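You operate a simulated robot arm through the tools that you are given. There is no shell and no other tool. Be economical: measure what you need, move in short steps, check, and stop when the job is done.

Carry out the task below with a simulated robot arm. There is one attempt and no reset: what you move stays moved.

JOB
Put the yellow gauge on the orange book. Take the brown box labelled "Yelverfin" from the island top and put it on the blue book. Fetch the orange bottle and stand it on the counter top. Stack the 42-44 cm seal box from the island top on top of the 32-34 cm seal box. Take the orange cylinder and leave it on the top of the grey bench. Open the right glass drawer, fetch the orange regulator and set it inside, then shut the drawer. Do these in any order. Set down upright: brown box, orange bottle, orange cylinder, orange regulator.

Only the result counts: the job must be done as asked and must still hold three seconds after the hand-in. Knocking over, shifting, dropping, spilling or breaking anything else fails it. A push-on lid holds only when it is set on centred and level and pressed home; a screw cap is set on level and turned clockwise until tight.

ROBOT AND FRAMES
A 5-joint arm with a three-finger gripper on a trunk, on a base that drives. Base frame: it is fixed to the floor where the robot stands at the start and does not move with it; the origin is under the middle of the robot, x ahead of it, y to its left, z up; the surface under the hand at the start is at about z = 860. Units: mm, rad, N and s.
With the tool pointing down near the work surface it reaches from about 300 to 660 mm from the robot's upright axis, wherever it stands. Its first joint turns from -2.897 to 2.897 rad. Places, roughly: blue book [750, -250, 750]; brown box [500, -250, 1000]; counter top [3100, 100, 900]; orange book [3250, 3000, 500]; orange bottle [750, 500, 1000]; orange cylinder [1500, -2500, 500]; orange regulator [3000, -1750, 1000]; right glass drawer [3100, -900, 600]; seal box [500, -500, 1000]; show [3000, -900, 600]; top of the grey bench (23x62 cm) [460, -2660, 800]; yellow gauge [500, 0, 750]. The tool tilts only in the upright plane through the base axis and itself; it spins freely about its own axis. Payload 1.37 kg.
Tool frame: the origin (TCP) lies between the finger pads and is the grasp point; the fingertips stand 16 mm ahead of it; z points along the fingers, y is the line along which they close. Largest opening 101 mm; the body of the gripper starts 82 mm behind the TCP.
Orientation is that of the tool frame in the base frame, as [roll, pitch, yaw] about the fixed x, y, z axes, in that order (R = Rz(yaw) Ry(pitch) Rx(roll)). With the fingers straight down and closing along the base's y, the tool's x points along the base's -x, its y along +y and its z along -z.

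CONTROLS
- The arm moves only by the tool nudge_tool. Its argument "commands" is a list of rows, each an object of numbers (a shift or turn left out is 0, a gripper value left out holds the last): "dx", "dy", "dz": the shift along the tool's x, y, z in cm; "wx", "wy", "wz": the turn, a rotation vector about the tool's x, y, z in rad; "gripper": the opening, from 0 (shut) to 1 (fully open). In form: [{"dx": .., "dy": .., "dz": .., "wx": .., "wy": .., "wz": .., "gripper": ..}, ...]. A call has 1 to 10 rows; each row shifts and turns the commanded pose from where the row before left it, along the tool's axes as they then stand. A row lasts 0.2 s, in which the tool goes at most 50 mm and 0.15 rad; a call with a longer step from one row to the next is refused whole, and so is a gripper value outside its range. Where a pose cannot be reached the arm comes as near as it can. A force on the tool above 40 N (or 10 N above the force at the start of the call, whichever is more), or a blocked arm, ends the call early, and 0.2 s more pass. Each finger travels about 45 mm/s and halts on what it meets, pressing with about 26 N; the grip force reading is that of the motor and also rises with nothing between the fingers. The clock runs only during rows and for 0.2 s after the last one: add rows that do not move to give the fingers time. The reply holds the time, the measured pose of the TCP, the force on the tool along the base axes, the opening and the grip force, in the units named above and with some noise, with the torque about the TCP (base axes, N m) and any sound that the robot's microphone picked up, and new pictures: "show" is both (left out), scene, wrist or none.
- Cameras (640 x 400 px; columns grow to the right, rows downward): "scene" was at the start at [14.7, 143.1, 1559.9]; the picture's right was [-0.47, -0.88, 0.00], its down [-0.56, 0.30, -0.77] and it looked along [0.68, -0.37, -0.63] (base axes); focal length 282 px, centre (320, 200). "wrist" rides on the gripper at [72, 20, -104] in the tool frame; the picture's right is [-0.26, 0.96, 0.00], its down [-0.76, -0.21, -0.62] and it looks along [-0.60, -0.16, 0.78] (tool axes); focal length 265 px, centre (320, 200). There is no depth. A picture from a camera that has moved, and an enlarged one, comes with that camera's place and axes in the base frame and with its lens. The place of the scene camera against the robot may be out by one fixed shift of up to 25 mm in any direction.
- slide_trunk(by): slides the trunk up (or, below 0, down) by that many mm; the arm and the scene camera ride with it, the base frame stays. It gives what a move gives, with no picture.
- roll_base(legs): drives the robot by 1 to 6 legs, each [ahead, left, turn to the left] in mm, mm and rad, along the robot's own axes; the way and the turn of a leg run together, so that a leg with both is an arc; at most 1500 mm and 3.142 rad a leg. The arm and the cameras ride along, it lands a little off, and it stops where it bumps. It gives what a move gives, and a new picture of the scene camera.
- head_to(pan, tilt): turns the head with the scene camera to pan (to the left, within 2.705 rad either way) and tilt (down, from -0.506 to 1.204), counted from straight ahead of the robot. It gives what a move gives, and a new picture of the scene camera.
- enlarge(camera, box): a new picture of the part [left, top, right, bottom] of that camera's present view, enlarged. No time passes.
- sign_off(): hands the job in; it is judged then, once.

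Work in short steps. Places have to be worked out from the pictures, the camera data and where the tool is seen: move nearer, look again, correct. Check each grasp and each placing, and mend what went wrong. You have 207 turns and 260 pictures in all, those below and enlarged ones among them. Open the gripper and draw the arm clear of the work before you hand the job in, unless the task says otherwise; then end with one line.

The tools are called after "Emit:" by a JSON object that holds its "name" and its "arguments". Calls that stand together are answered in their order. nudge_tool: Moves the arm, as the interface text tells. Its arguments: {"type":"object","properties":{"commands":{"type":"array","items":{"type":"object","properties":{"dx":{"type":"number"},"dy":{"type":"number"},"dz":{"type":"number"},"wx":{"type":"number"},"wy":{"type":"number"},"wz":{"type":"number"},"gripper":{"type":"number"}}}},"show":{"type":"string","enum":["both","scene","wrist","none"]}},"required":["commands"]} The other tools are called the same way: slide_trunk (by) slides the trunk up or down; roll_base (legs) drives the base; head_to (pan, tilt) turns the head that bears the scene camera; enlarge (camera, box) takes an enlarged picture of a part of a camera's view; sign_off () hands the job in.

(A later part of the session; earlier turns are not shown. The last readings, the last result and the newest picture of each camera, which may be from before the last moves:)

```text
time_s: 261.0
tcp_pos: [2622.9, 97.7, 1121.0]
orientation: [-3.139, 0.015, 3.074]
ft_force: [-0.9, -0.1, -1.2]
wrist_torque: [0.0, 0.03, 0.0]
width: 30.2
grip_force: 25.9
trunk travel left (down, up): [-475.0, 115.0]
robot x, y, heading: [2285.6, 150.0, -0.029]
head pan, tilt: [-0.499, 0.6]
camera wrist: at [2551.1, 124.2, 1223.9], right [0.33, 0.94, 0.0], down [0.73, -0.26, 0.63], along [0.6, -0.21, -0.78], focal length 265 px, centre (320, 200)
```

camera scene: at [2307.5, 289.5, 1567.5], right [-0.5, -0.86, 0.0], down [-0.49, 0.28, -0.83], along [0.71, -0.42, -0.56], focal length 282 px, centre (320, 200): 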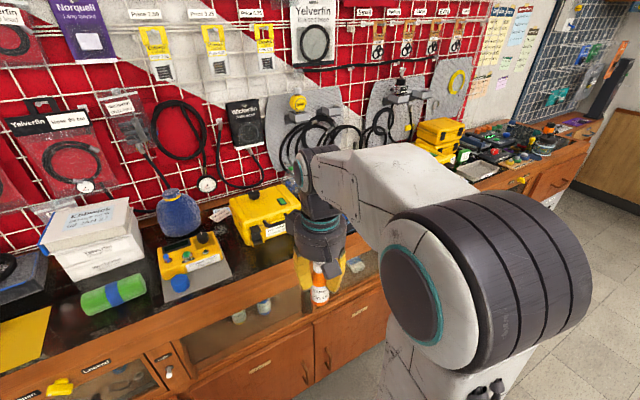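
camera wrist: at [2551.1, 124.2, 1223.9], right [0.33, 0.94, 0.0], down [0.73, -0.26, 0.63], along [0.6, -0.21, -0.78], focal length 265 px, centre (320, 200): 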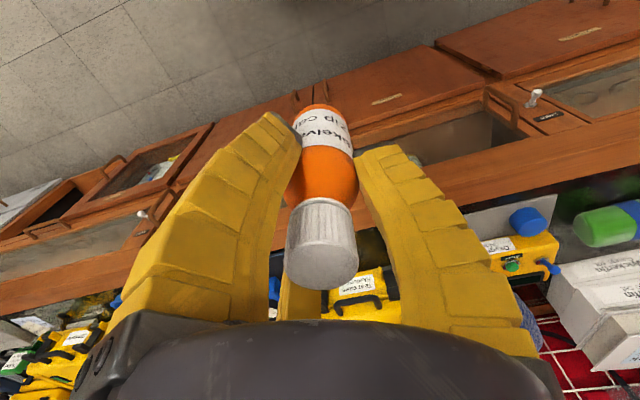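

There is a clear strip of dark counter in front of the yellow case, around (2940,90). I move the base closer and look with the arm extended.

Emit:
{"name": "roll_base", "arguments": {"legs": [[145, 0, 0.0]]}}

Emit:
{"name": "head_to", "arguments": {"pan": 0.0, "tilt": 0.75}}

```text
time_s: 262.3
tcp_pos: [2767.6, 93.6, 1119.8]
orientation: [3.141, 0.014, 3.073]
ft_force: [0.1, 0.3, -0.6]
wrist_torque: [0.0, 0.03, 0.01]
width: 30.4
grip_force: 26.1
trunk travel left (down, up): [-475.0, 115.0]
robot x, y, heading: [2432.8, 139.9, -0.03]
head pan, tilt: [-0.499, 0.6]
camera scene: at [2453.4, 285.1, 1567.5], right [-0.51, -0.86, 0.0], down [-0.49, 0.29, -0.82], along [0.71, -0.42, -0.57], focal length 282 px, centre (320, 200)
```

scene: 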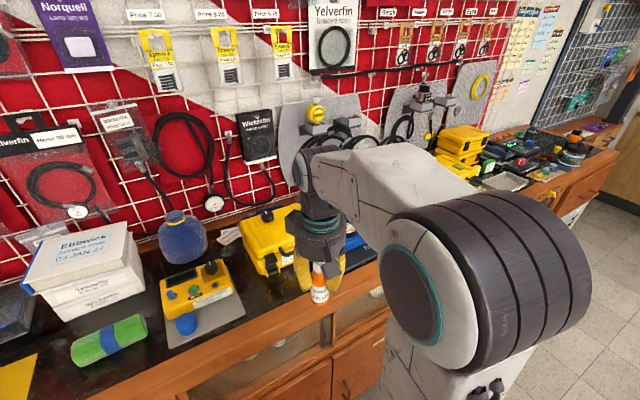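

```text
time_s: 263.2
tcp_pos: [2767.6, 94.3, 1122.1]
orientation: [-3.14, 0.014, 3.073]
ft_force: [0.0, 0.0, -0.6]
wrist_torque: [0.02, -0.01, -0.02]
width: 30.5
grip_force: 26.0
trunk travel left (down, up): [-475.0, 115.0]
robot x, y, heading: [2430.0, 142.4, -0.033]
head pan, tilt: [0.0, 0.75]
camera scene: at [2458.8, 327.1, 1554.7], right [-0.03, -1.0, 0.0], down [-0.68, 0.02, -0.73], along [0.73, -0.02, -0.68], focal length 282 px, centre (320, 200)
```

scene: 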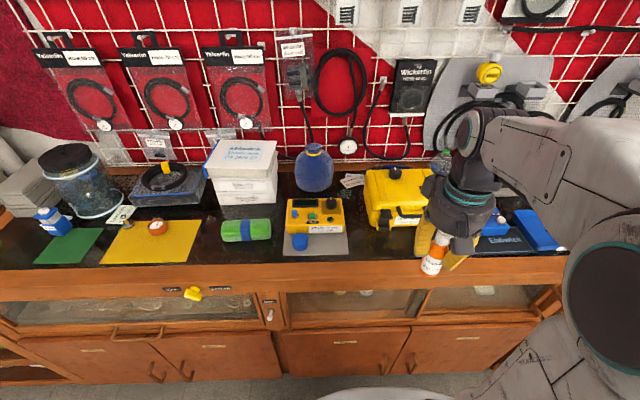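

I aim for (2965,150), the free patch left-front of the yellow case, and lower to about 25 mm above the counter.

Emit:
{"name": "nudge_tool", "arguments": {"commands": [{"dx": -3.86, "dy": 1.38}, {"dx": -3.86, "dy": 1.38}, {"dx": -3.86, "dy": 1.38}, {"dx": -3.86, "dy": 1.38}, {"dx": -3.86, "dy": 1.38}, {"dz": 4}, {"dz": 4}, {"dz": 3}, {}]}}

```text
time_s: 265.2
tcp_pos: [2966.1, 147.5, 1012.1]
orientation: [3.141, 0.015, 3.073]
ft_force: [-0.1, -0.1, -0.7]
wrist_torque: [0.03, -0.04, 0.04]
width: 30.6
grip_force: 26.1
trunk travel left (down, up): [-475.0, 115.0]
robot x, y, heading: [2433.7, 143.0, -0.03]
head pan, tilt: [0.0, 0.75]
camera scene: at [2458.8, 327.2, 1554.7], right [-0.03, -1.0, 0.0], down [-0.68, 0.02, -0.73], along [0.73, -0.02, -0.68], focal length 282 px, centre (320, 200)
camera wrist: at [2894.3, 173.9, 1115.2], right [0.33, 0.94, 0.0], down [0.73, -0.26, 0.63], along [0.6, -0.21, -0.78], focal length 265 px, centre (320, 200)
```

scene: 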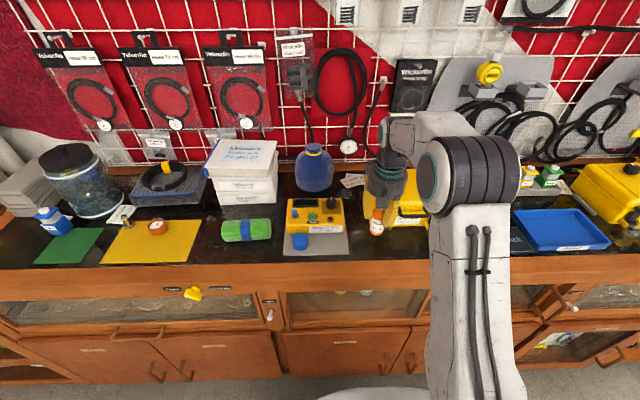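
wrist: 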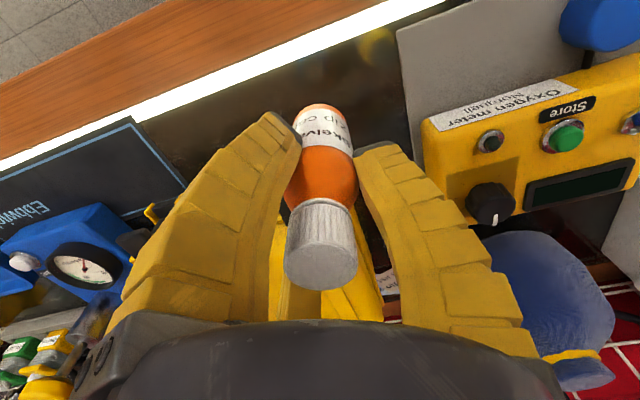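

The spot beneath is clear. I lower until contact.

Emit:
{"name": "nudge_tool", "arguments": {"commands": [{"dz": 2.5}, {"dz": 0.6}, {"dz": 0.4}, {"dz": 0.3}, {}], "show": "none"}}

Emit:
{"name": "enlarge", "arguments": {"camera": "scene", "box": [320, 150, 440, 260]}}

```text
time_s: 266.4
tcp_pos: [2966.2, 149.9, 975.2]
orientation: [3.14, 0.014, 3.073]
ft_force: [-0.1, -0.5, -1.6]
wrist_torque: [-0.03, 0.0, 0.03]
width: 30.6
grip_force: 25.8
trunk travel left (down, up): [-475.0, 115.0]
robot x, y, heading: [2430.1, 144.7, -0.036]
head pan, tilt: [0.0, 0.75]
```

```text
3.64 times, centred on (380, 205) of scene
camera zoom: at [2458.9, 327.2, 1554.7], right [-0.03, -1.0, 0.0], down [-0.68, 0.02, -0.73], along [0.73, -0.02, -0.68], focal length 1024 px, centre (102, 182)
```

zoom: 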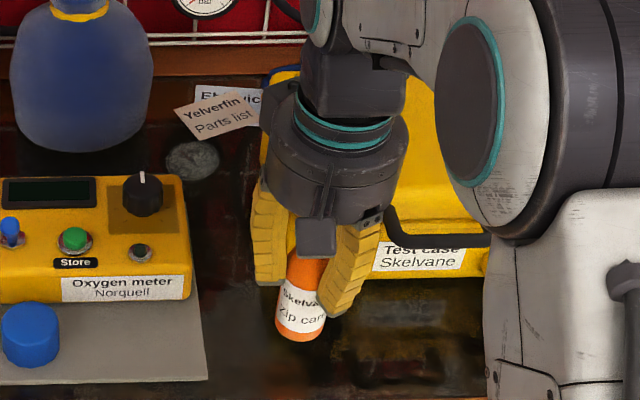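

Emit:
{"name": "nudge_tool", "arguments": {"commands": [{"dz": 0.4}, {"dz": 0.4}, {"dz": 0.4}, {"dz": 0.4}, {}], "show": "none"}}

```text
time_s: 267.6
tcp_pos: [2966.3, 148.0, 959.2]
orientation: [3.14, 0.012, 3.072]
ft_force: [0.2, -0.1, -0.4]
wrist_torque: [-0.03, -0.03, 0.01]
width: 30.6
grip_force: 26.2
trunk travel left (down, up): [-475.0, 115.0]
robot x, y, heading: [2430.9, 144.4, -0.028]
head pan, tilt: [0.0, 0.75]
```

No contact yet; I continue in small steps.

Emit:
{"name": "nudge_tool", "arguments": {"commands": [{"dz": 0.4}, {"dz": 0.4}, {"dz": 0.4}, {"dz": 0.4}, {}], "show": "wrist"}}

```text
time_s: 268.8
tcp_pos: [2966.7, 148.1, 944.9]
orientation: [3.14, 0.014, 3.072]
ft_force: [-2.0, 0.9, 1.1]
wrist_torque: [-0.11, -0.11, 0.02]
width: 29.9
grip_force: 26.3
trunk travel left (down, up): [-475.0, 115.0]
robot x, y, heading: [2433.5, 143.4, -0.032]
head pan, tilt: [0.0, 0.75]
camera wrist: at [2895.1, 173.9, 1046.8], right [0.33, 0.94, 0.0], down [0.73, -0.26, 0.63], along [0.6, -0.21, -0.78], focal length 265 px, centre (320, 200)
```

wrist: 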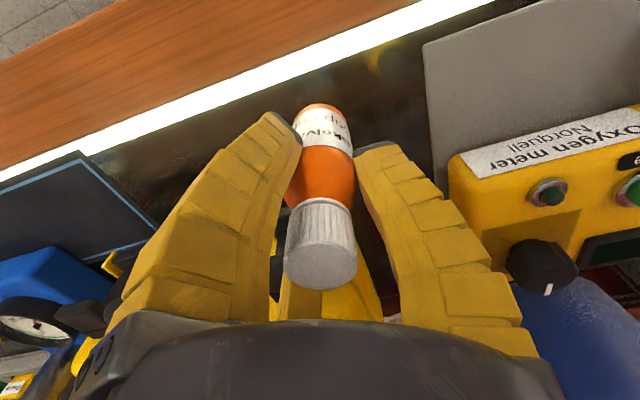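

First contact; a couple of millimetres more to seat it.

Emit:
{"name": "nudge_tool", "arguments": {"commands": [{"dz": 0.2}, {"dz": 0.2}, {}], "show": "none"}}

```text
time_s: 269.6
tcp_pos: [2966.7, 147.9, 941.9]
orientation: [3.14, 0.019, 3.071]
ft_force: [-4.6, -2.0, 19.7]
wrist_torque: [-0.43, -0.68, -0.1]
width: 29.3
grip_force: 26.0
trunk travel left (down, up): [-475.0, 115.0]
robot x, y, heading: [2430.9, 144.1, -0.03]
head pan, tilt: [0.0, 0.75]
```

Seated (20 N). I relieve, open to 60 %, and rise.

Emit:
{"name": "nudge_tool", "arguments": {"commands": [{"dz": -0.25}, {"gripper": 0.45}, {}, {"gripper": 0.62}, {}, {}, {"dz": -4}, {"dz": -4.5}, {"dz": -4.5}, {}]}}

```text
time_s: 271.2
tcp_pos: [2959.2, 151.2, 943.5]
orientation: [-3.14, -0.02, 3.082]
ft_force: [-1.4, 8.2, -16.3]
wrist_torque: [0.38, 0.57, 0.31]
width: 61.1
grip_force: 0.0
trunk travel left (down, up): [-475.0, 115.0]
robot x, y, heading: [2428.9, 143.7, -0.026]
head pan, tilt: [0.0, 0.75]
stopped in row 7: the force on the tool passed its limit at 62 N (the readings are from after the stop); the commanded pose is now the measured one
camera scene: at [2459.0, 328.9, 1554.2], right [-0.03, -1.0, 0.0], down [-0.68, 0.02, -0.73], along [0.73, -0.02, -0.68], focal length 282 px, centre (320, 200)
camera wrist: at [2891.7, 177.3, 1049.2], right [0.32, 0.95, -0.01], down [0.75, -0.25, 0.61], along [0.57, -0.2, -0.79], focal length 265 px, centre (320, 200)
```

scene: 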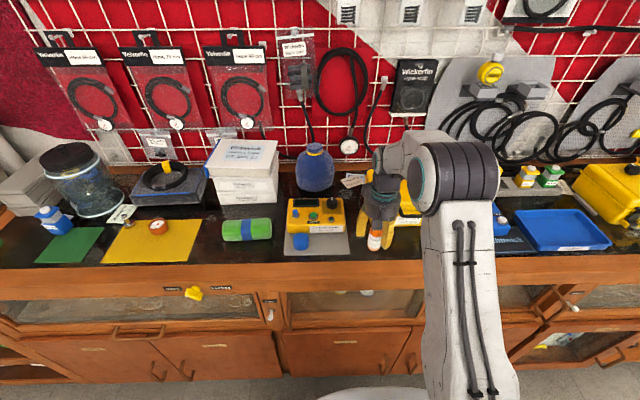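
wrist: 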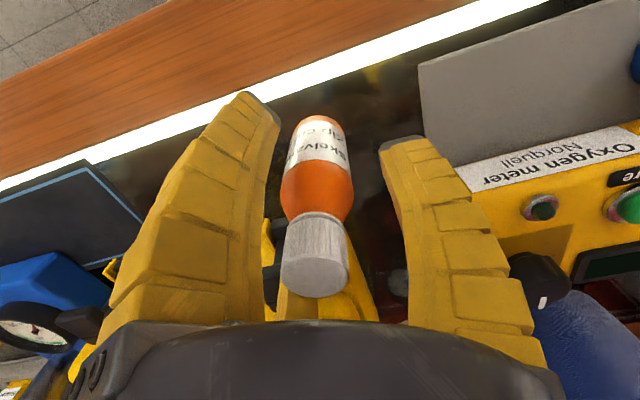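

The rear finger seems to have snagged the yellow case's handle. I ease down, narrow the fingers again (without gripping), and enlarge the view.

Emit:
{"name": "nudge_tool", "arguments": {"commands": [{"dz": 0.3}, {"gripper": 0.5}, {}, {"gripper": 0.42}, {}, {}], "show": "wrist"}}

Emit:
{"name": "enlarge", "arguments": {"camera": "scene", "box": [340, 140, 440, 260]}}

```text
time_s: 272.6
tcp_pos: [2961.3, 149.5, 944.4]
orientation: [-3.141, -0.01, 3.076]
ft_force: [0.4, -0.2, -0.5]
wrist_torque: [0.0, -0.01, -0.05]
width: 46.7
grip_force: 3.0
trunk travel left (down, up): [-475.0, 115.0]
robot x, y, heading: [2428.0, 144.5, -0.032]
head pan, tilt: [0.0, 0.75]
camera wrist: at [2892.6, 174.8, 1048.8], right [0.33, 0.95, 0.0], down [0.75, -0.26, 0.61], along [0.58, -0.2, -0.79], focal length 265 px, centre (320, 200)
```

wrist: 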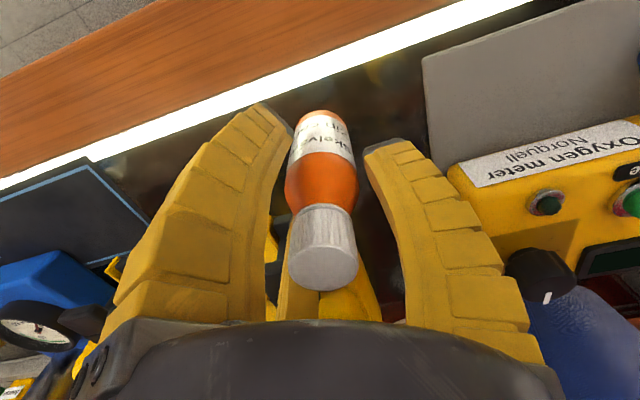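

```text
3.33 times, centred on (390, 200) of scene
camera zoom: at [2458.5, 327.3, 1554.7], right [-0.03, -1.0, 0.0], down [-0.68, 0.02, -0.73], along [0.73, -0.02, -0.68], focal length 938 px, centre (87, 200)
```

zoom: 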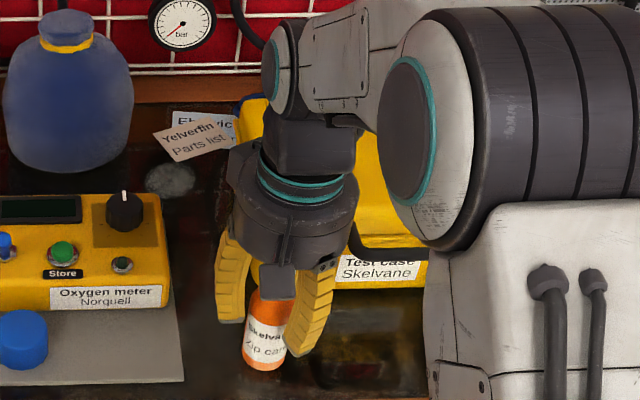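

Force is zero now. I raise in small steps with the narrowed fingers.

Emit:
{"name": "nudge_tool", "arguments": {"commands": [{"dz": -1}, {"dz": -1}, {}], "show": "wrist"}}

```text
time_s: 273.1
tcp_pos: [2957.5, 150.6, 956.1]
orientation: [-3.139, -0.025, 3.077]
ft_force: [0.0, 0.4, -0.3]
wrist_torque: [0.0, -0.04, -0.01]
width: 47.0
grip_force: 3.4
trunk travel left (down, up): [-475.0, 115.0]
robot x, y, heading: [2430.1, 145.3, -0.028]
head pan, tilt: [0.0, 0.75]
stopped in row 2: the force on the tool passed its limit at 49 N (the readings are from after the stop); the commanded pose is now the measured one
camera wrist: at [2889.9, 175.8, 1061.4], right [0.33, 0.95, -0.01], down [0.76, -0.26, 0.6], along [0.57, -0.2, -0.8], focal length 265 px, centre (320, 200)
```

wrist: 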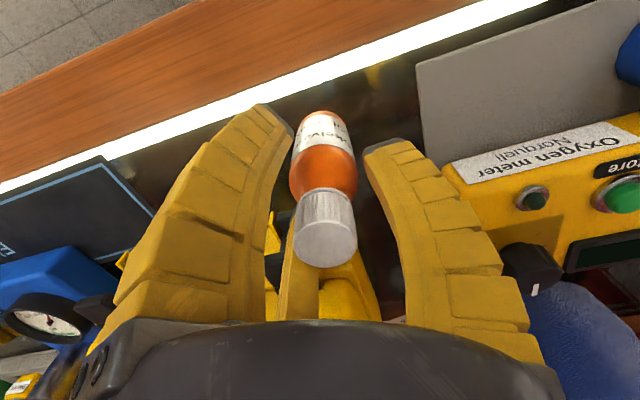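

Emit:
{"name": "enlarge", "arguments": {"camera": "scene", "box": [350, 150, 430, 250]}}

Emit:
{"name": "enlarge", "arguments": {"camera": "wrist", "box": [240, 180, 420, 340]}}

```text
4.00 times, centred on (390, 200) of scene
camera zoom: at [2456.5, 327.6, 1555.1], right [-0.03, -1.0, 0.0], down [-0.68, 0.02, -0.73], along [0.73, -0.02, -0.68], focal length 1126 px, centre (40, 200)
```

zoom: 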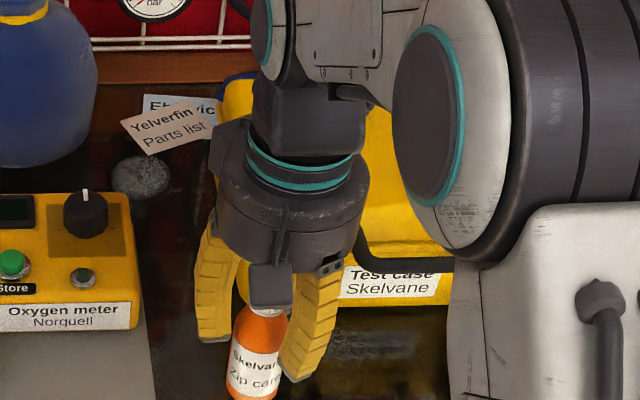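

```text
2.50 times, centred on (330, 260) of wrist
camera zoom: at [2889.9, 175.8, 1061.4], right [0.33, 0.95, -0.01], down [0.76, -0.26, 0.6], along [0.57, -0.2, -0.8], focal length 664 px, centre (295, 50)
```

zoom: 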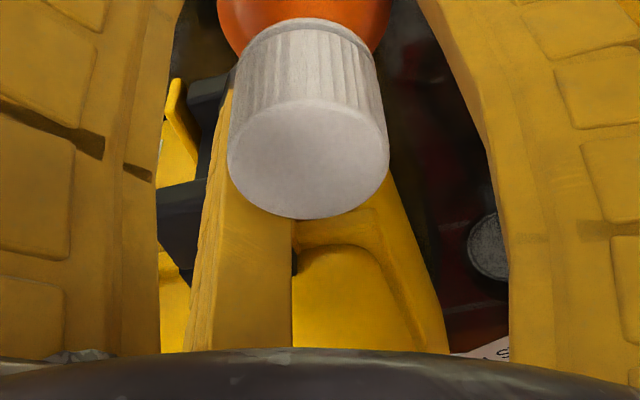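

I'll regrip the bottle, lift slightly, and move it 40 mm to +y, away from the case latch, before releasing.

Emit:
{"name": "nudge_tool", "arguments": {"commands": [{"wy": -0.035}, {"dz": 0.6}, {"dz": 0.5}, {"gripper": 0.3}, {}, {"gripper": 0.2}, {}, {}, {}], "show": "wrist"}}

```text
time_s: 275.1
tcp_pos: [2958.0, 149.4, 944.3]
orientation: [3.14, 0.009, 3.077]
ft_force: [4.2, 1.3, 11.4]
wrist_torque: [0.0, -0.12, -0.04]
width: 33.0
grip_force: 26.2
trunk travel left (down, up): [-475.0, 115.0]
robot x, y, heading: [2433.0, 145.7, -0.025]
head pan, tilt: [0.0, 0.75]
camera wrist: at [2887.3, 175.1, 1046.2], right [0.33, 0.95, 0.0], down [0.74, -0.26, 0.63], along [0.59, -0.2, -0.78], focal length 265 px, centre (320, 200)
```

wrist: 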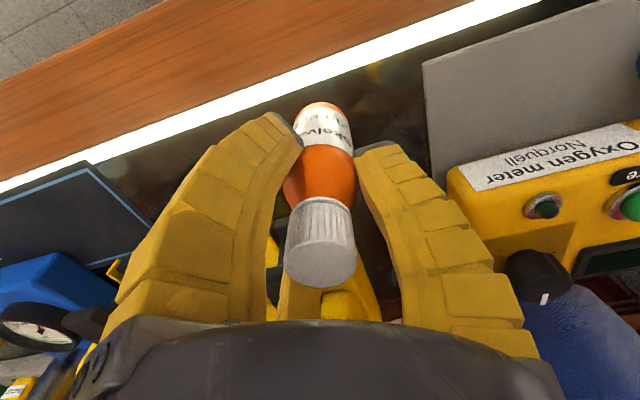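

Regripped. Lift 10 mm, shift +y 30 mm and slightly toward the front, check forces.

Emit:
{"name": "nudge_tool", "arguments": {"commands": [{"dz": -0.5}, {"dz": -0.6}, {"dy": 1.5, "dx": 0.2}, {"dy": 1.5, "dx": 0.3}, {}], "show": "wrist"}}

```text
time_s: 276.3
tcp_pos: [2955.8, 180.4, 954.0]
orientation: [-3.141, 0.003, 3.077]
ft_force: [-0.2, 0.3, -1.3]
wrist_torque: [-0.03, -0.02, 0.02]
width: 31.1
grip_force: 26.2
trunk travel left (down, up): [-475.0, 115.0]
robot x, y, heading: [2431.0, 141.1, -0.025]
head pan, tilt: [0.0, 0.75]
camera wrist: at [2884.6, 206.0, 1057.0], right [0.33, 0.95, 0.0], down [0.74, -0.26, 0.62], along [0.59, -0.2, -0.78], focal length 265 px, centre (320, 200)
```

wrist: 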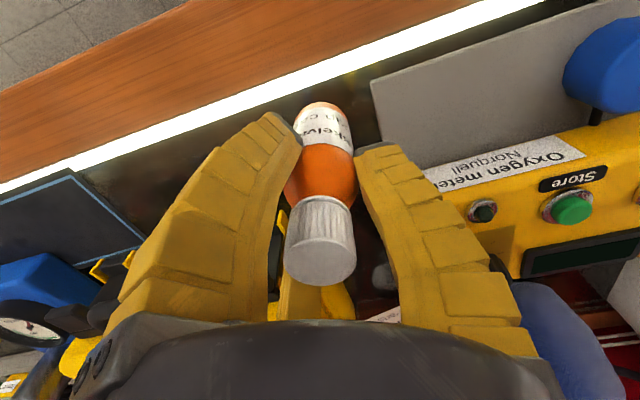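

Clear of the case. I shift 8 mm more and lower to seat.

Emit:
{"name": "nudge_tool", "arguments": {"commands": [{"dy": 0.8}, {"dz": 0.5}, {"dz": 0.3}, {"dz": 0.2}, {"dz": 0.2}, {}], "show": "none"}}

```text
time_s: 277.7
tcp_pos: [2956.2, 189.2, 942.9]
orientation: [3.14, 0.008, 3.078]
ft_force: [0.3, 1.2, 11.1]
wrist_torque: [0.07, 0.14, -0.03]
width: 33.1
grip_force: 26.7
trunk travel left (down, up): [-475.0, 115.0]
robot x, y, heading: [2430.0, 143.3, -0.031]
head pan, tilt: [0.0, 0.75]
```

Seated. Open modestly and rise in small steps.

Emit:
{"name": "nudge_tool", "arguments": {"commands": [{"dz": -0.1, "gripper": 0.4}, {}, {"gripper": 0.52}, {}, {}, {"dz": -1}, {"dz": -1.5}, {"dz": -2}, {}], "show": "wrist"}}

```text
time_s: 279.7
tcp_pos: [2955.5, 188.1, 988.7]
orientation: [3.14, 0.004, 3.077]
ft_force: [-0.3, 0.5, -0.2]
wrist_torque: [-0.02, -0.01, 0.03]
width: 56.5
grip_force: 3.1
trunk travel left (down, up): [-475.0, 115.0]
robot x, y, heading: [2432.2, 144.6, -0.029]
head pan, tilt: [0.0, 0.75]
camera wrist: at [2885.0, 213.5, 1091.7], right [0.33, 0.95, 0.0], down [0.74, -0.26, 0.63], along [0.59, -0.2, -0.78], focal length 265 px, centre (320, 200)
```

wrist: 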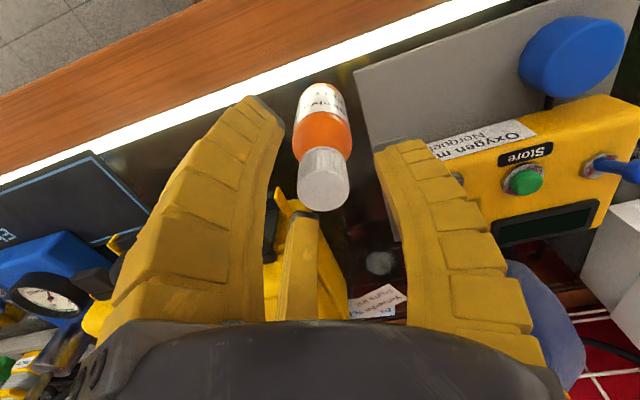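

Free. I rise further and back the base off, then check the bottle and case.

Emit:
{"name": "nudge_tool", "arguments": {"commands": [{"dz": -3}, {"dz": -4.5}, {"dz": -4}, {"dx": 4.5}, {"dx": 4.5}, {"dx": 4.5}, {"dx": 4.5, "dz": -2, "gripper": 1.0}, {"dz": -4}, {}], "show": "scene"}}

Emit:
{"name": "enlarge", "arguments": {"camera": "scene", "box": [270, 160, 450, 280]}}

```text
time_s: 281.7
tcp_pos: [2773.8, 200.5, 1161.3]
orientation: [3.14, 0.005, 3.075]
ft_force: [0.0, 0.1, -0.4]
wrist_torque: [0.03, 0.02, 0.0]
width: 100.5
grip_force: 0.0
trunk travel left (down, up): [-475.0, 115.0]
robot x, y, heading: [2432.8, 142.8, -0.033]
head pan, tilt: [0.0, 0.75]
camera scene: at [2458.5, 327.3, 1554.6], right [-0.03, -1.0, 0.0], down [-0.68, 0.02, -0.73], along [0.73, -0.02, -0.68], focal length 282 px, centre (320, 200)
```

scene: 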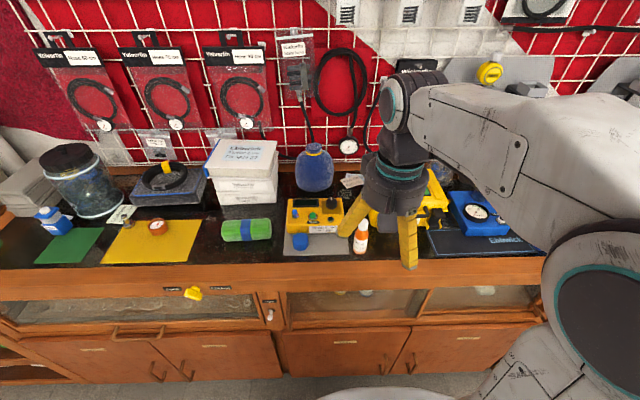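

```text
3.33 times, centred on (360, 220) of scene
camera zoom: at [2458.5, 327.3, 1554.6], right [-0.03, -1.0, 0.0], down [-0.68, 0.02, -0.73], along [0.73, -0.02, -0.68], focal length 938 px, centre (187, 133)
```

zoom: 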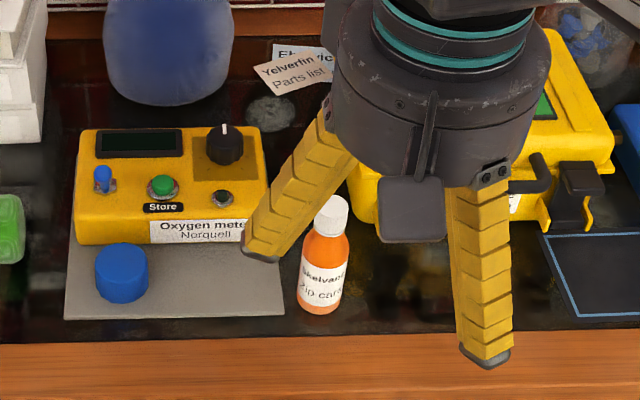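

The bottle stands upright on the counter. I back off and look at the case, then move right towards the glass drawer.

Emit:
{"name": "roll_base", "arguments": {"legs": [[-250, 0, 0.03]]}}

Emit:
{"name": "enlarge", "arguments": {"camera": "scene", "box": [300, 140, 460, 260]}}

Emit:
{"name": "roll_base", "arguments": {"legs": [[0, -1000, 0]]}}

Emit:
{"name": "head_to", "arguments": {"pan": -0.35, "tilt": 0.6}}

```text
time_s: 283.6
tcp_pos: [2518.2, 215.7, 1160.7]
orientation: [3.14, 0.009, 3.108]
ft_force: [0.6, -0.3, 0.9]
wrist_torque: [-0.01, -0.03, -0.01]
width: 101.1
grip_force: 0.1
trunk travel left (down, up): [-475.0, 115.0]
robot x, y, heading: [2176.6, 148.7, -0.001]
head pan, tilt: [0.0, 0.75]
camera scene: at [2199.1, 331.8, 1554.7], right [0.0, -1.0, 0.0], down [-0.68, 0.0, -0.73], along [0.73, 0.0, -0.68], focal length 282 px, centre (320, 200)
```

scene: 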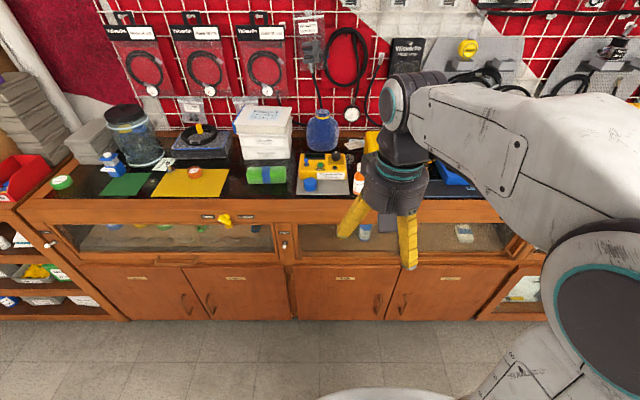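

```text
3.33 times, centred on (380, 200) of scene
camera zoom: at [2199.1, 331.8, 1554.7], right [0.0, -1.0, 0.0], down [-0.68, 0.0, -0.73], along [0.73, 0.0, -0.68], focal length 938 px, centre (120, 200)
```

zoom: 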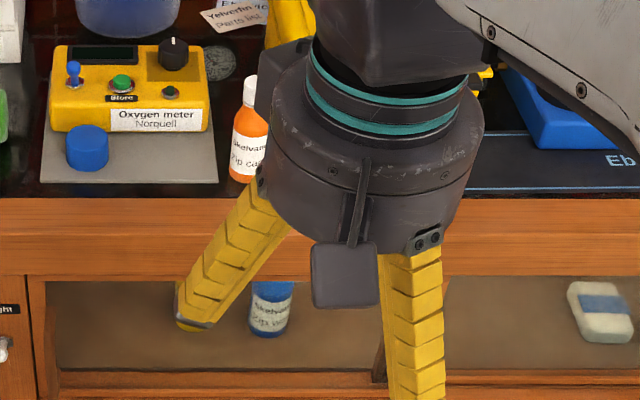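

```text
time_s: 288.9
tcp_pos: [2520.9, -810.8, 1160.3]
orientation: [3.139, 0.005, 3.109]
ft_force: [0.2, -0.2, 0.1]
wrist_torque: [0.01, 0.02, -0.03]
width: 100.7
grip_force: 0.2
trunk travel left (down, up): [-475.0, 115.0]
robot x, y, heading: [2179.0, -878.4, 0.004]
head pan, tilt: [0.0, 0.75]
camera scene: at [2201.7, -695.1, 1554.7], right [0.0, -1.0, 0.0], down [-0.68, 0.0, -0.73], along [0.73, 0.0, -0.68], focal length 282 px, centre (320, 200)
```

scene: 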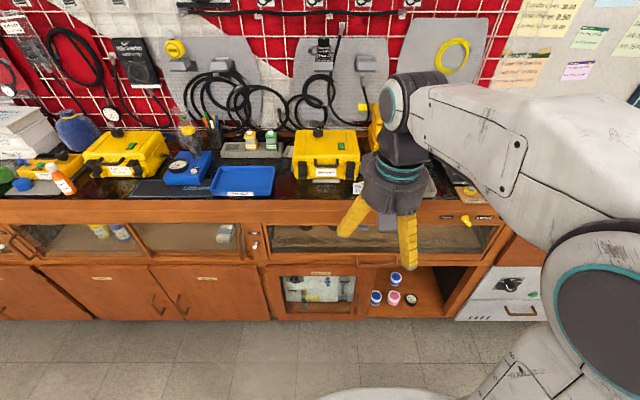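

```text
time_s: 289.7
tcp_pos: [2520.9, -811.0, 1160.9]
orientation: [3.14, 0.006, 3.109]
ft_force: [0.1, 0.3, -0.1]
wrist_torque: [-0.02, 0.03, 0.01]
width: 100.6
grip_force: 0.1
trunk travel left (down, up): [-475.0, 115.0]
robot x, y, heading: [2177.4, -878.0, 0.004]
head pan, tilt: [-0.351, 0.6]
camera scene: at [2201.9, -725.1, 1567.5], right [-0.34, -0.94, 0.0], down [-0.53, 0.19, -0.82], along [0.78, -0.28, -0.57], focal length 282 px, centre (320, 200)
```

scene: 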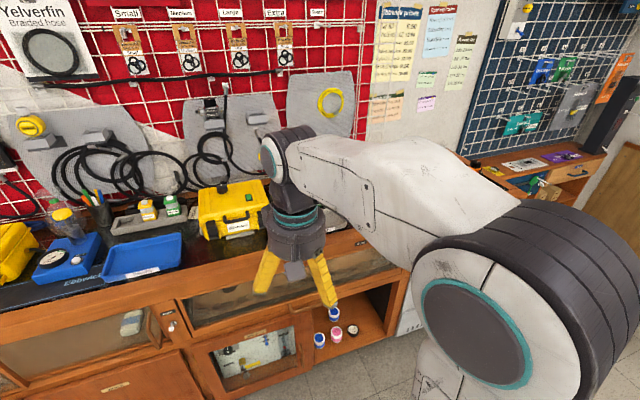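

The bottle and surroundings look fine. The right glass drawer has a yellow knob with labels; I move further right to see it without the arm in the way.

Emit:
{"name": "roll_base", "arguments": {"legs": [[-100, -750, 0]]}}

Emit:
{"name": "head_to", "arguments": {"pan": 0.35, "tilt": 0.55}}

```text
time_s: 293.8
tcp_pos: [2423.7, -1557.0, 1161.0]
orientation: [3.14, 0.007, 3.113]
ft_force: [0.6, -0.4, 0.8]
wrist_torque: [-0.01, 0.0, 0.0]
width: 100.5
grip_force: 0.0
trunk travel left (down, up): [-475.0, 115.0]
robot x, y, heading: [2085.3, -1627.8, 0.007]
head pan, tilt: [-0.351, 0.6]
camera scene: at [2104.6, -1472.2, 1567.6], right [-0.34, -0.94, 0.0], down [-0.53, 0.19, -0.83], along [0.78, -0.28, -0.56], focal length 282 px, centre (320, 200)
```

scene: 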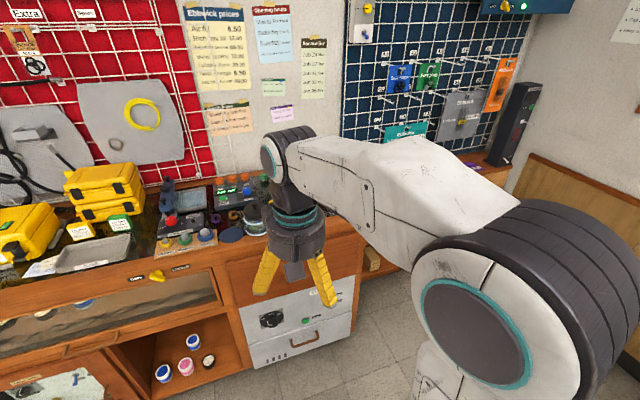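

```text
time_s: 294.8
tcp_pos: [2424.2, -1556.4, 1160.8]
orientation: [3.139, 0.006, 3.114]
ft_force: [-0.6, -0.2, -0.8]
wrist_torque: [0.0, -0.01, -0.01]
width: 100.7
grip_force: 0.0
trunk travel left (down, up): [-475.0, 115.0]
robot x, y, heading: [2084.4, -1628.5, 0.014]
head pan, tilt: [0.351, 0.55]
camera scene: at [2105.6, -1410.6, 1572.0], right [0.35, -0.94, 0.0], down [-0.49, -0.18, -0.85], along [0.8, 0.3, -0.52], focal length 282 px, centre (320, 200)
```

scene: 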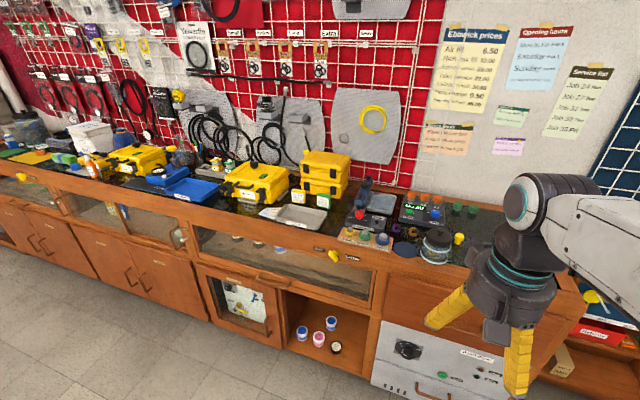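

Emit:
{"name": "enlarge", "arguments": {"camera": "scene", "box": [180, 210, 400, 320]}}

Emit:
{"name": "enlarge", "arguments": {"camera": "scene", "box": [330, 160, 480, 280]}}

```text
2.91 times, centred on (290, 265) of scene
camera zoom: at [2105.6, -1410.6, 1572.0], right [0.35, -0.94, 0.0], down [-0.49, -0.18, -0.85], along [0.8, 0.3, -0.52], focal length 819 px, centre (407, 11)
```

zoom: 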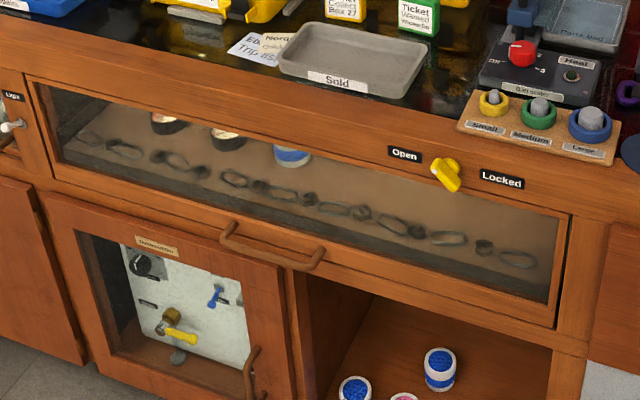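

```text
3.33 times, centred on (405, 220) of scene
camera zoom: at [2105.6, -1410.6, 1572.0], right [0.35, -0.94, 0.0], down [-0.49, -0.18, -0.85], along [0.8, 0.3, -0.52], focal length 938 px, centre (37, 133)
```

zoom: 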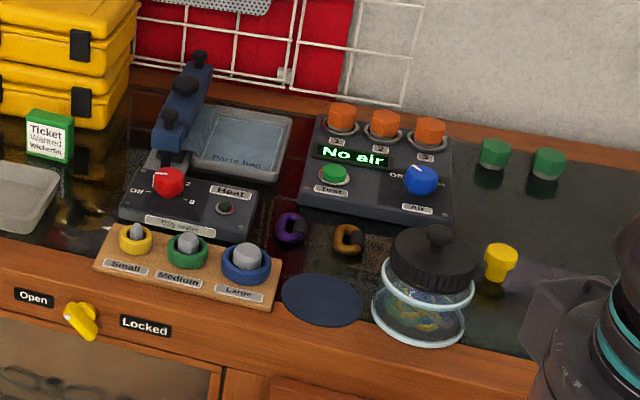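

I look at the right end (pegboard and low cabinet) for the orange regulator.

Emit:
{"name": "nudge_tool", "arguments": {"commands": [{"dy": 4.8}, {"dy": 4.8}, {"dy": 4.8}, {"dy": 4.8}, {"dy": 4.8}, {"dy": 4.8}], "show": "none"}}

Emit:
{"name": "head_to", "arguments": {"pan": -0.3, "tilt": 0.3}}

```text
time_s: 296.2
tcp_pos: [2429.8, -1268.0, 1160.5]
orientation: [3.14, 0.0, 3.114]
ft_force: [-0.7, 1.3, 0.4]
wrist_torque: [0.01, 0.01, 0.03]
width: 100.5
grip_force: 0.1
trunk travel left (down, up): [-475.0, 115.0]
robot x, y, heading: [2085.2, -1623.9, 0.008]
head pan, tilt: [0.351, 0.55]
```

```text
time_s: 297.3
tcp_pos: [2429.2, -1268.2, 1161.4]
orientation: [3.136, 0.003, 3.114]
ft_force: [-0.2, -0.5, -0.9]
wrist_torque: [-0.01, 0.0, -0.03]
width: 100.7
grip_force: 0.0
trunk travel left (down, up): [-475.0, 115.0]
robot x, y, heading: [2083.7, -1624.6, 0.011]
head pan, tilt: [-0.3, 0.3]
camera scene: at [2110.9, -1468.8, 1595.0], right [-0.29, -0.96, 0.0], down [-0.28, 0.09, -0.96], along [0.91, -0.28, -0.3], focal length 282 px, centre (320, 200)
```

scene: 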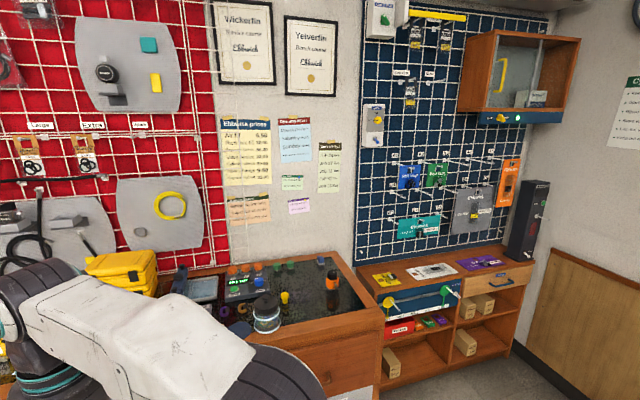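

Emit:
{"name": "enlarge", "arguments": {"camera": "scene", "box": [220, 240, 370, 350]}}

Emit:
{"name": "enlarge", "arguments": {"camera": "scene", "box": [370, 130, 550, 270]}}

```text
3.64 times, centred on (295, 295) of scene
camera zoom: at [2110.9, -1468.8, 1595.0], right [-0.29, -0.96, 0.0], down [-0.28, 0.09, -0.96], along [0.91, -0.28, -0.3], focal length 1024 px, centre (411, -146)
```

zoom: 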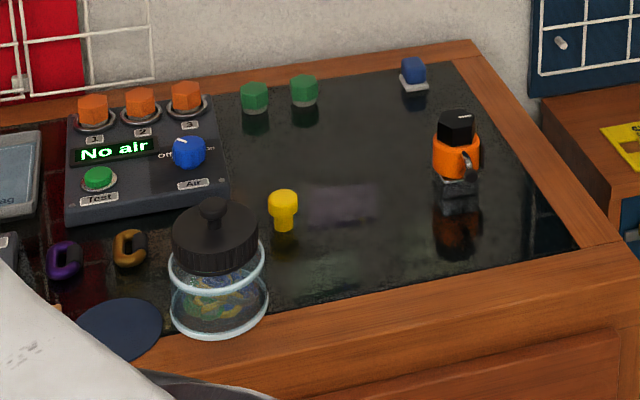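

```text
2.86 times, centred on (460, 200) of scene
camera zoom: at [2110.9, -1468.8, 1595.0], right [-0.29, -0.96, 0.0], down [-0.28, 0.09, -0.96], along [0.91, -0.28, -0.3], focal length 804 px, centre (-80, 200)
```

zoom: 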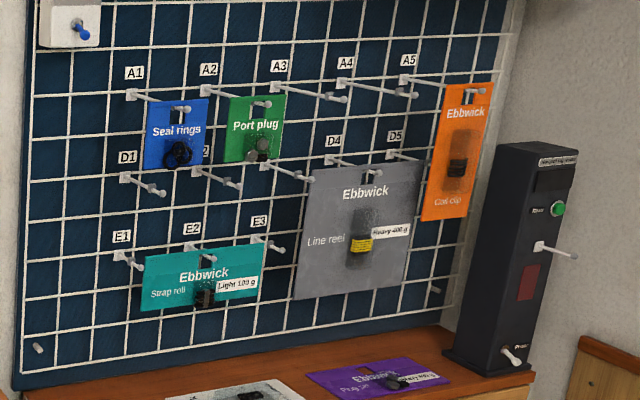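

The orange regulator stands on the counter's right end at about (3059,-1816), ~95 mm tall. The right glass drawer has a lock knob (Open/Locked) near (2890,-1166,814) and a handle bar at about (2880,-898,583). I get closer to see the knob.

Emit:
{"name": "roll_base", "arguments": {"legs": [[150, 350, 0]]}}

Emit:
{"name": "head_to", "arguments": {"pan": 0.0, "tilt": 0.7}}

Emit:
{"name": "enlarge", "arguments": {"camera": "scene", "box": [200, 170, 420, 310]}}

```text
time_s: 299.7
tcp_pos: [2583.2, -923.0, 1161.7]
orientation: [3.136, 0.001, 3.103]
ft_force: [-0.4, 0.1, -0.5]
wrist_torque: [-0.02, 0.04, 0.02]
width: 100.6
grip_force: 0.1
trunk travel left (down, up): [-475.0, 115.0]
robot x, y, heading: [2232.8, -1278.8, -0.005]
head pan, tilt: [-0.3, 0.3]
camera scene: at [2261.4, -1118.8, 1594.9], right [-0.3, -0.95, 0.0], down [-0.28, 0.09, -0.96], along [0.91, -0.29, -0.3], focal length 282 px, centre (320, 200)
```

scene: 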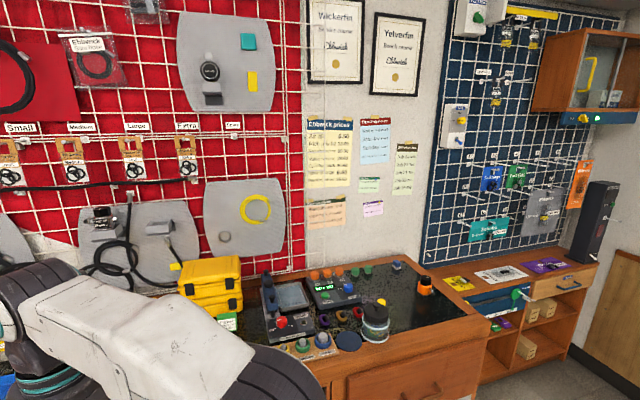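

```text
time_s: 300.5
tcp_pos: [2582.6, -922.8, 1161.6]
orientation: [3.139, 0.002, 3.102]
ft_force: [0.7, -1.1, -0.6]
wrist_torque: [0.02, 0.02, 0.02]
width: 100.5
grip_force: 0.0
trunk travel left (down, up): [-475.0, 115.0]
robot x, y, heading: [2226.7, -1275.9, -0.011]
head pan, tilt: [0.0, 0.7]
camera scene: at [2257.0, -1091.9, 1559.0], right [-0.01, -1.0, 0.0], down [-0.64, 0.0, -0.77], along [0.77, 0.0, -0.64], focal length 282 px, centre (320, 200)
```

scene: 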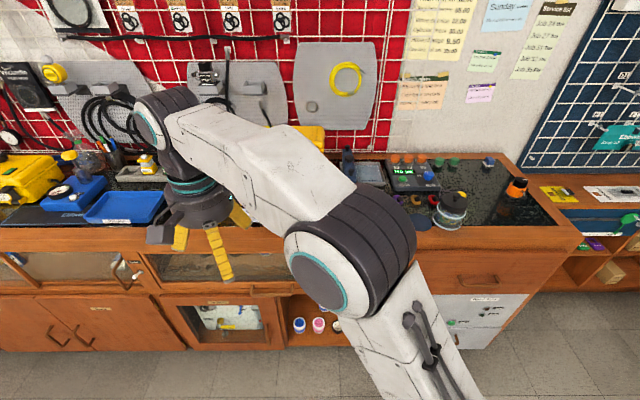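

```text
2.86 times, centred on (310, 240) of scene
camera zoom: at [2257.0, -1091.9, 1559.0], right [-0.01, -1.0, 0.0], down [-0.64, 0.0, -0.77], along [0.77, 0.0, -0.64], focal length 804 px, centre (349, 86)
```

zoom: 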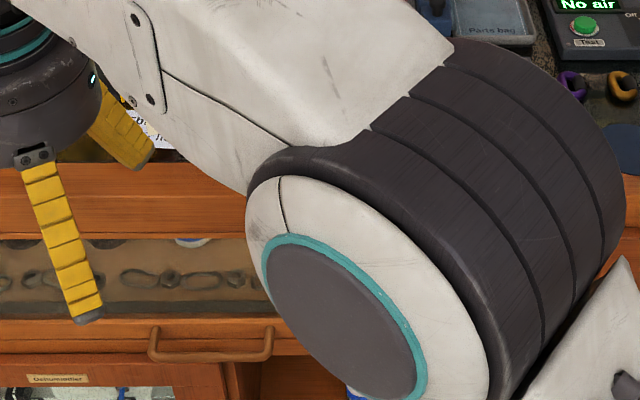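

The elbow hides the knob. I bring the arm in line ahead of the robot, lower the trunk and tilt the tool towards horizontal so the wrist camera can view and the fingers can work on the knob.

Emit:
{"name": "nudge_tool", "arguments": {"commands": [{"dy": -4.45}, {"dy": -4.45}, {"dy": -4.45}, {"dy": -4.45}, {"dy": -4.45}, {"dy": -4.45}, {"dy": -4.45}, {"dy": -4.45}], "show": "none"}}

Emit:
{"name": "slide_trunk", "arguments": {"by": -250}}

Emit:
{"name": "roll_base", "arguments": {"legs": [[0, 110, 0.008]]}}

Emit:
{"name": "nudge_tool", "arguments": {"commands": [{"dx": -4.5}, {"wy": -0.148}, {"wy": -0.148}, {"wy": -0.148}, {"wy": -0.148}, {"wy": -0.148}, {"wy": -0.148}, {"wy": -0.148}, {"wy": -0.148}], "show": "both"}}

```text
time_s: 302.3
tcp_pos: [2567.1, -1278.7, 1160.6]
orientation: [3.141, 0.005, 3.102]
ft_force: [-0.4, -0.6, -0.5]
wrist_torque: [-0.01, 0.0, 0.04]
width: 100.6
grip_force: 0.0
trunk travel left (down, up): [-475.0, 115.0]
robot x, y, heading: [2231.7, -1276.3, -0.004]
head pan, tilt: [0.0, 0.7]
```

```text
time_s: 304.9
tcp_pos: [2569.0, -1278.7, 909.6]
orientation: [3.141, 0.005, 3.102]
ft_force: [-0.9, 0.9, 0.1]
wrist_torque: [0.01, -0.04, 0.02]
width: 100.6
grip_force: 0.0
trunk travel left (down, up): [-225.0, 365.0]
robot x, y, heading: [2230.4, -1277.2, -0.007]
head pan, tilt: [0.0, 0.7]
```

```text
time_s: 306.1
tcp_pos: [2567.7, -1163.5, 909.4]
orientation: [-3.141, 0.004, 3.11]
ft_force: [0.1, -0.5, 0.5]
wrist_torque: [-0.02, -0.05, 0.01]
width: 100.4
grip_force: 0.1
trunk travel left (down, up): [-225.0, 365.0]
robot x, y, heading: [2232.3, -1164.6, -0.001]
head pan, tilt: [0.0, 0.7]
camera scene: at [2255.7, -980.5, 1308.9], right [0.0, -1.0, 0.0], down [-0.64, 0.0, -0.76], along [0.76, 0.0, -0.64], focal length 282 px, centre (320, 200)
```

scene: 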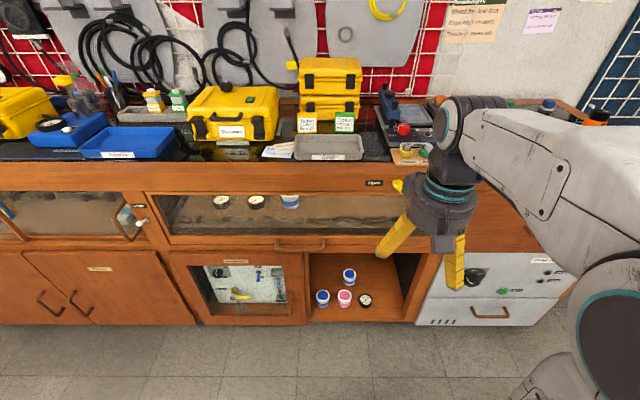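

```text
time_s: 308.1
tcp_pos: [2638.3, -1175.6, 950.6]
orientation: [3.141, 1.186, 3.111]
ft_force: [-0.5, 0.6, 0.4]
wrist_torque: [-0.01, 0.01, 0.01]
width: 100.5
grip_force: 0.1
out of reach, approached as far as the arm can: row 5, 8, 9
trunk travel left (down, up): [-225.0, 365.0]
robot x, y, heading: [2234.8, -1161.0, 0.009]
head pan, tilt: [0.0, 0.7]
camera scene: at [2255.7, -980.4, 1308.9], right [0.0, -1.0, 0.0], down [-0.64, 0.0, -0.77], along [0.77, 0.0, -0.64], focal length 282 px, centre (320, 200)
camera wrist: at [2515.0, -1150.2, 923.6], right [0.13, 0.96, 0.25], down [-0.3, -0.2, 0.93], along [0.95, -0.19, 0.26], focal length 265 px, centre (320, 200)
```

scene: 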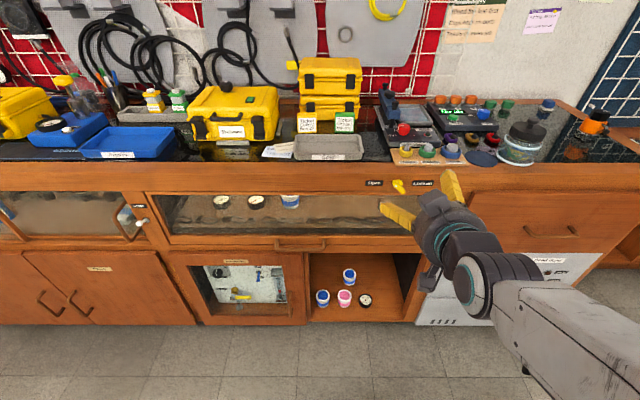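
wrist: 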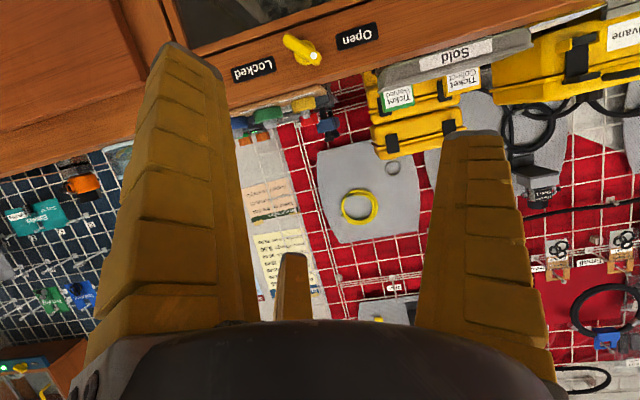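

Excellent: the tool reaches near-horizontal and the knob is visible. I enlarge it in both cameras.

Emit:
{"name": "enlarge", "arguments": {"camera": "wrist", "box": [220, 10, 400, 110]}}

Emit:
{"name": "enlarge", "arguments": {"camera": "scene", "box": [340, 150, 460, 240]}}

```text
3.56 times, centred on (310, 60) of wrist
camera zoom: at [2515.0, -1150.2, 923.6], right [0.13, 0.96, 0.25], down [-0.3, -0.2, 0.93], along [0.95, -0.19, 0.26], focal length 944 px, centre (356, 698)
```

zoom: 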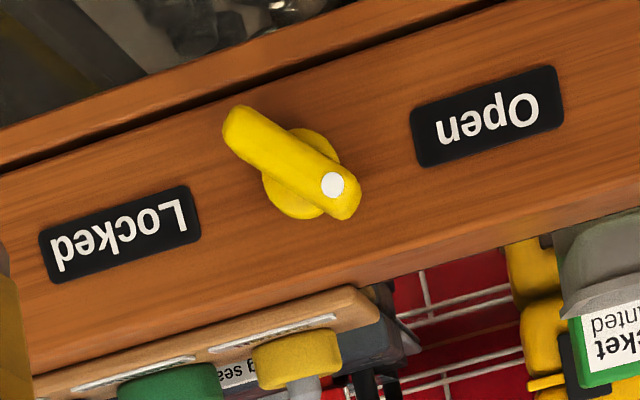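

```text
4.44 times, centred on (400, 195) of scene
camera zoom: at [2255.7, -980.4, 1308.9], right [0.0, -1.0, 0.0], down [-0.64, 0.0, -0.77], along [0.77, 0.0, -0.64], focal length 1251 px, centre (-36, 222)
```

zoom: 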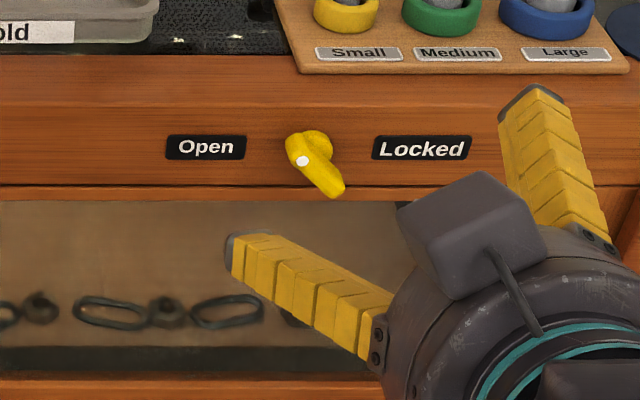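

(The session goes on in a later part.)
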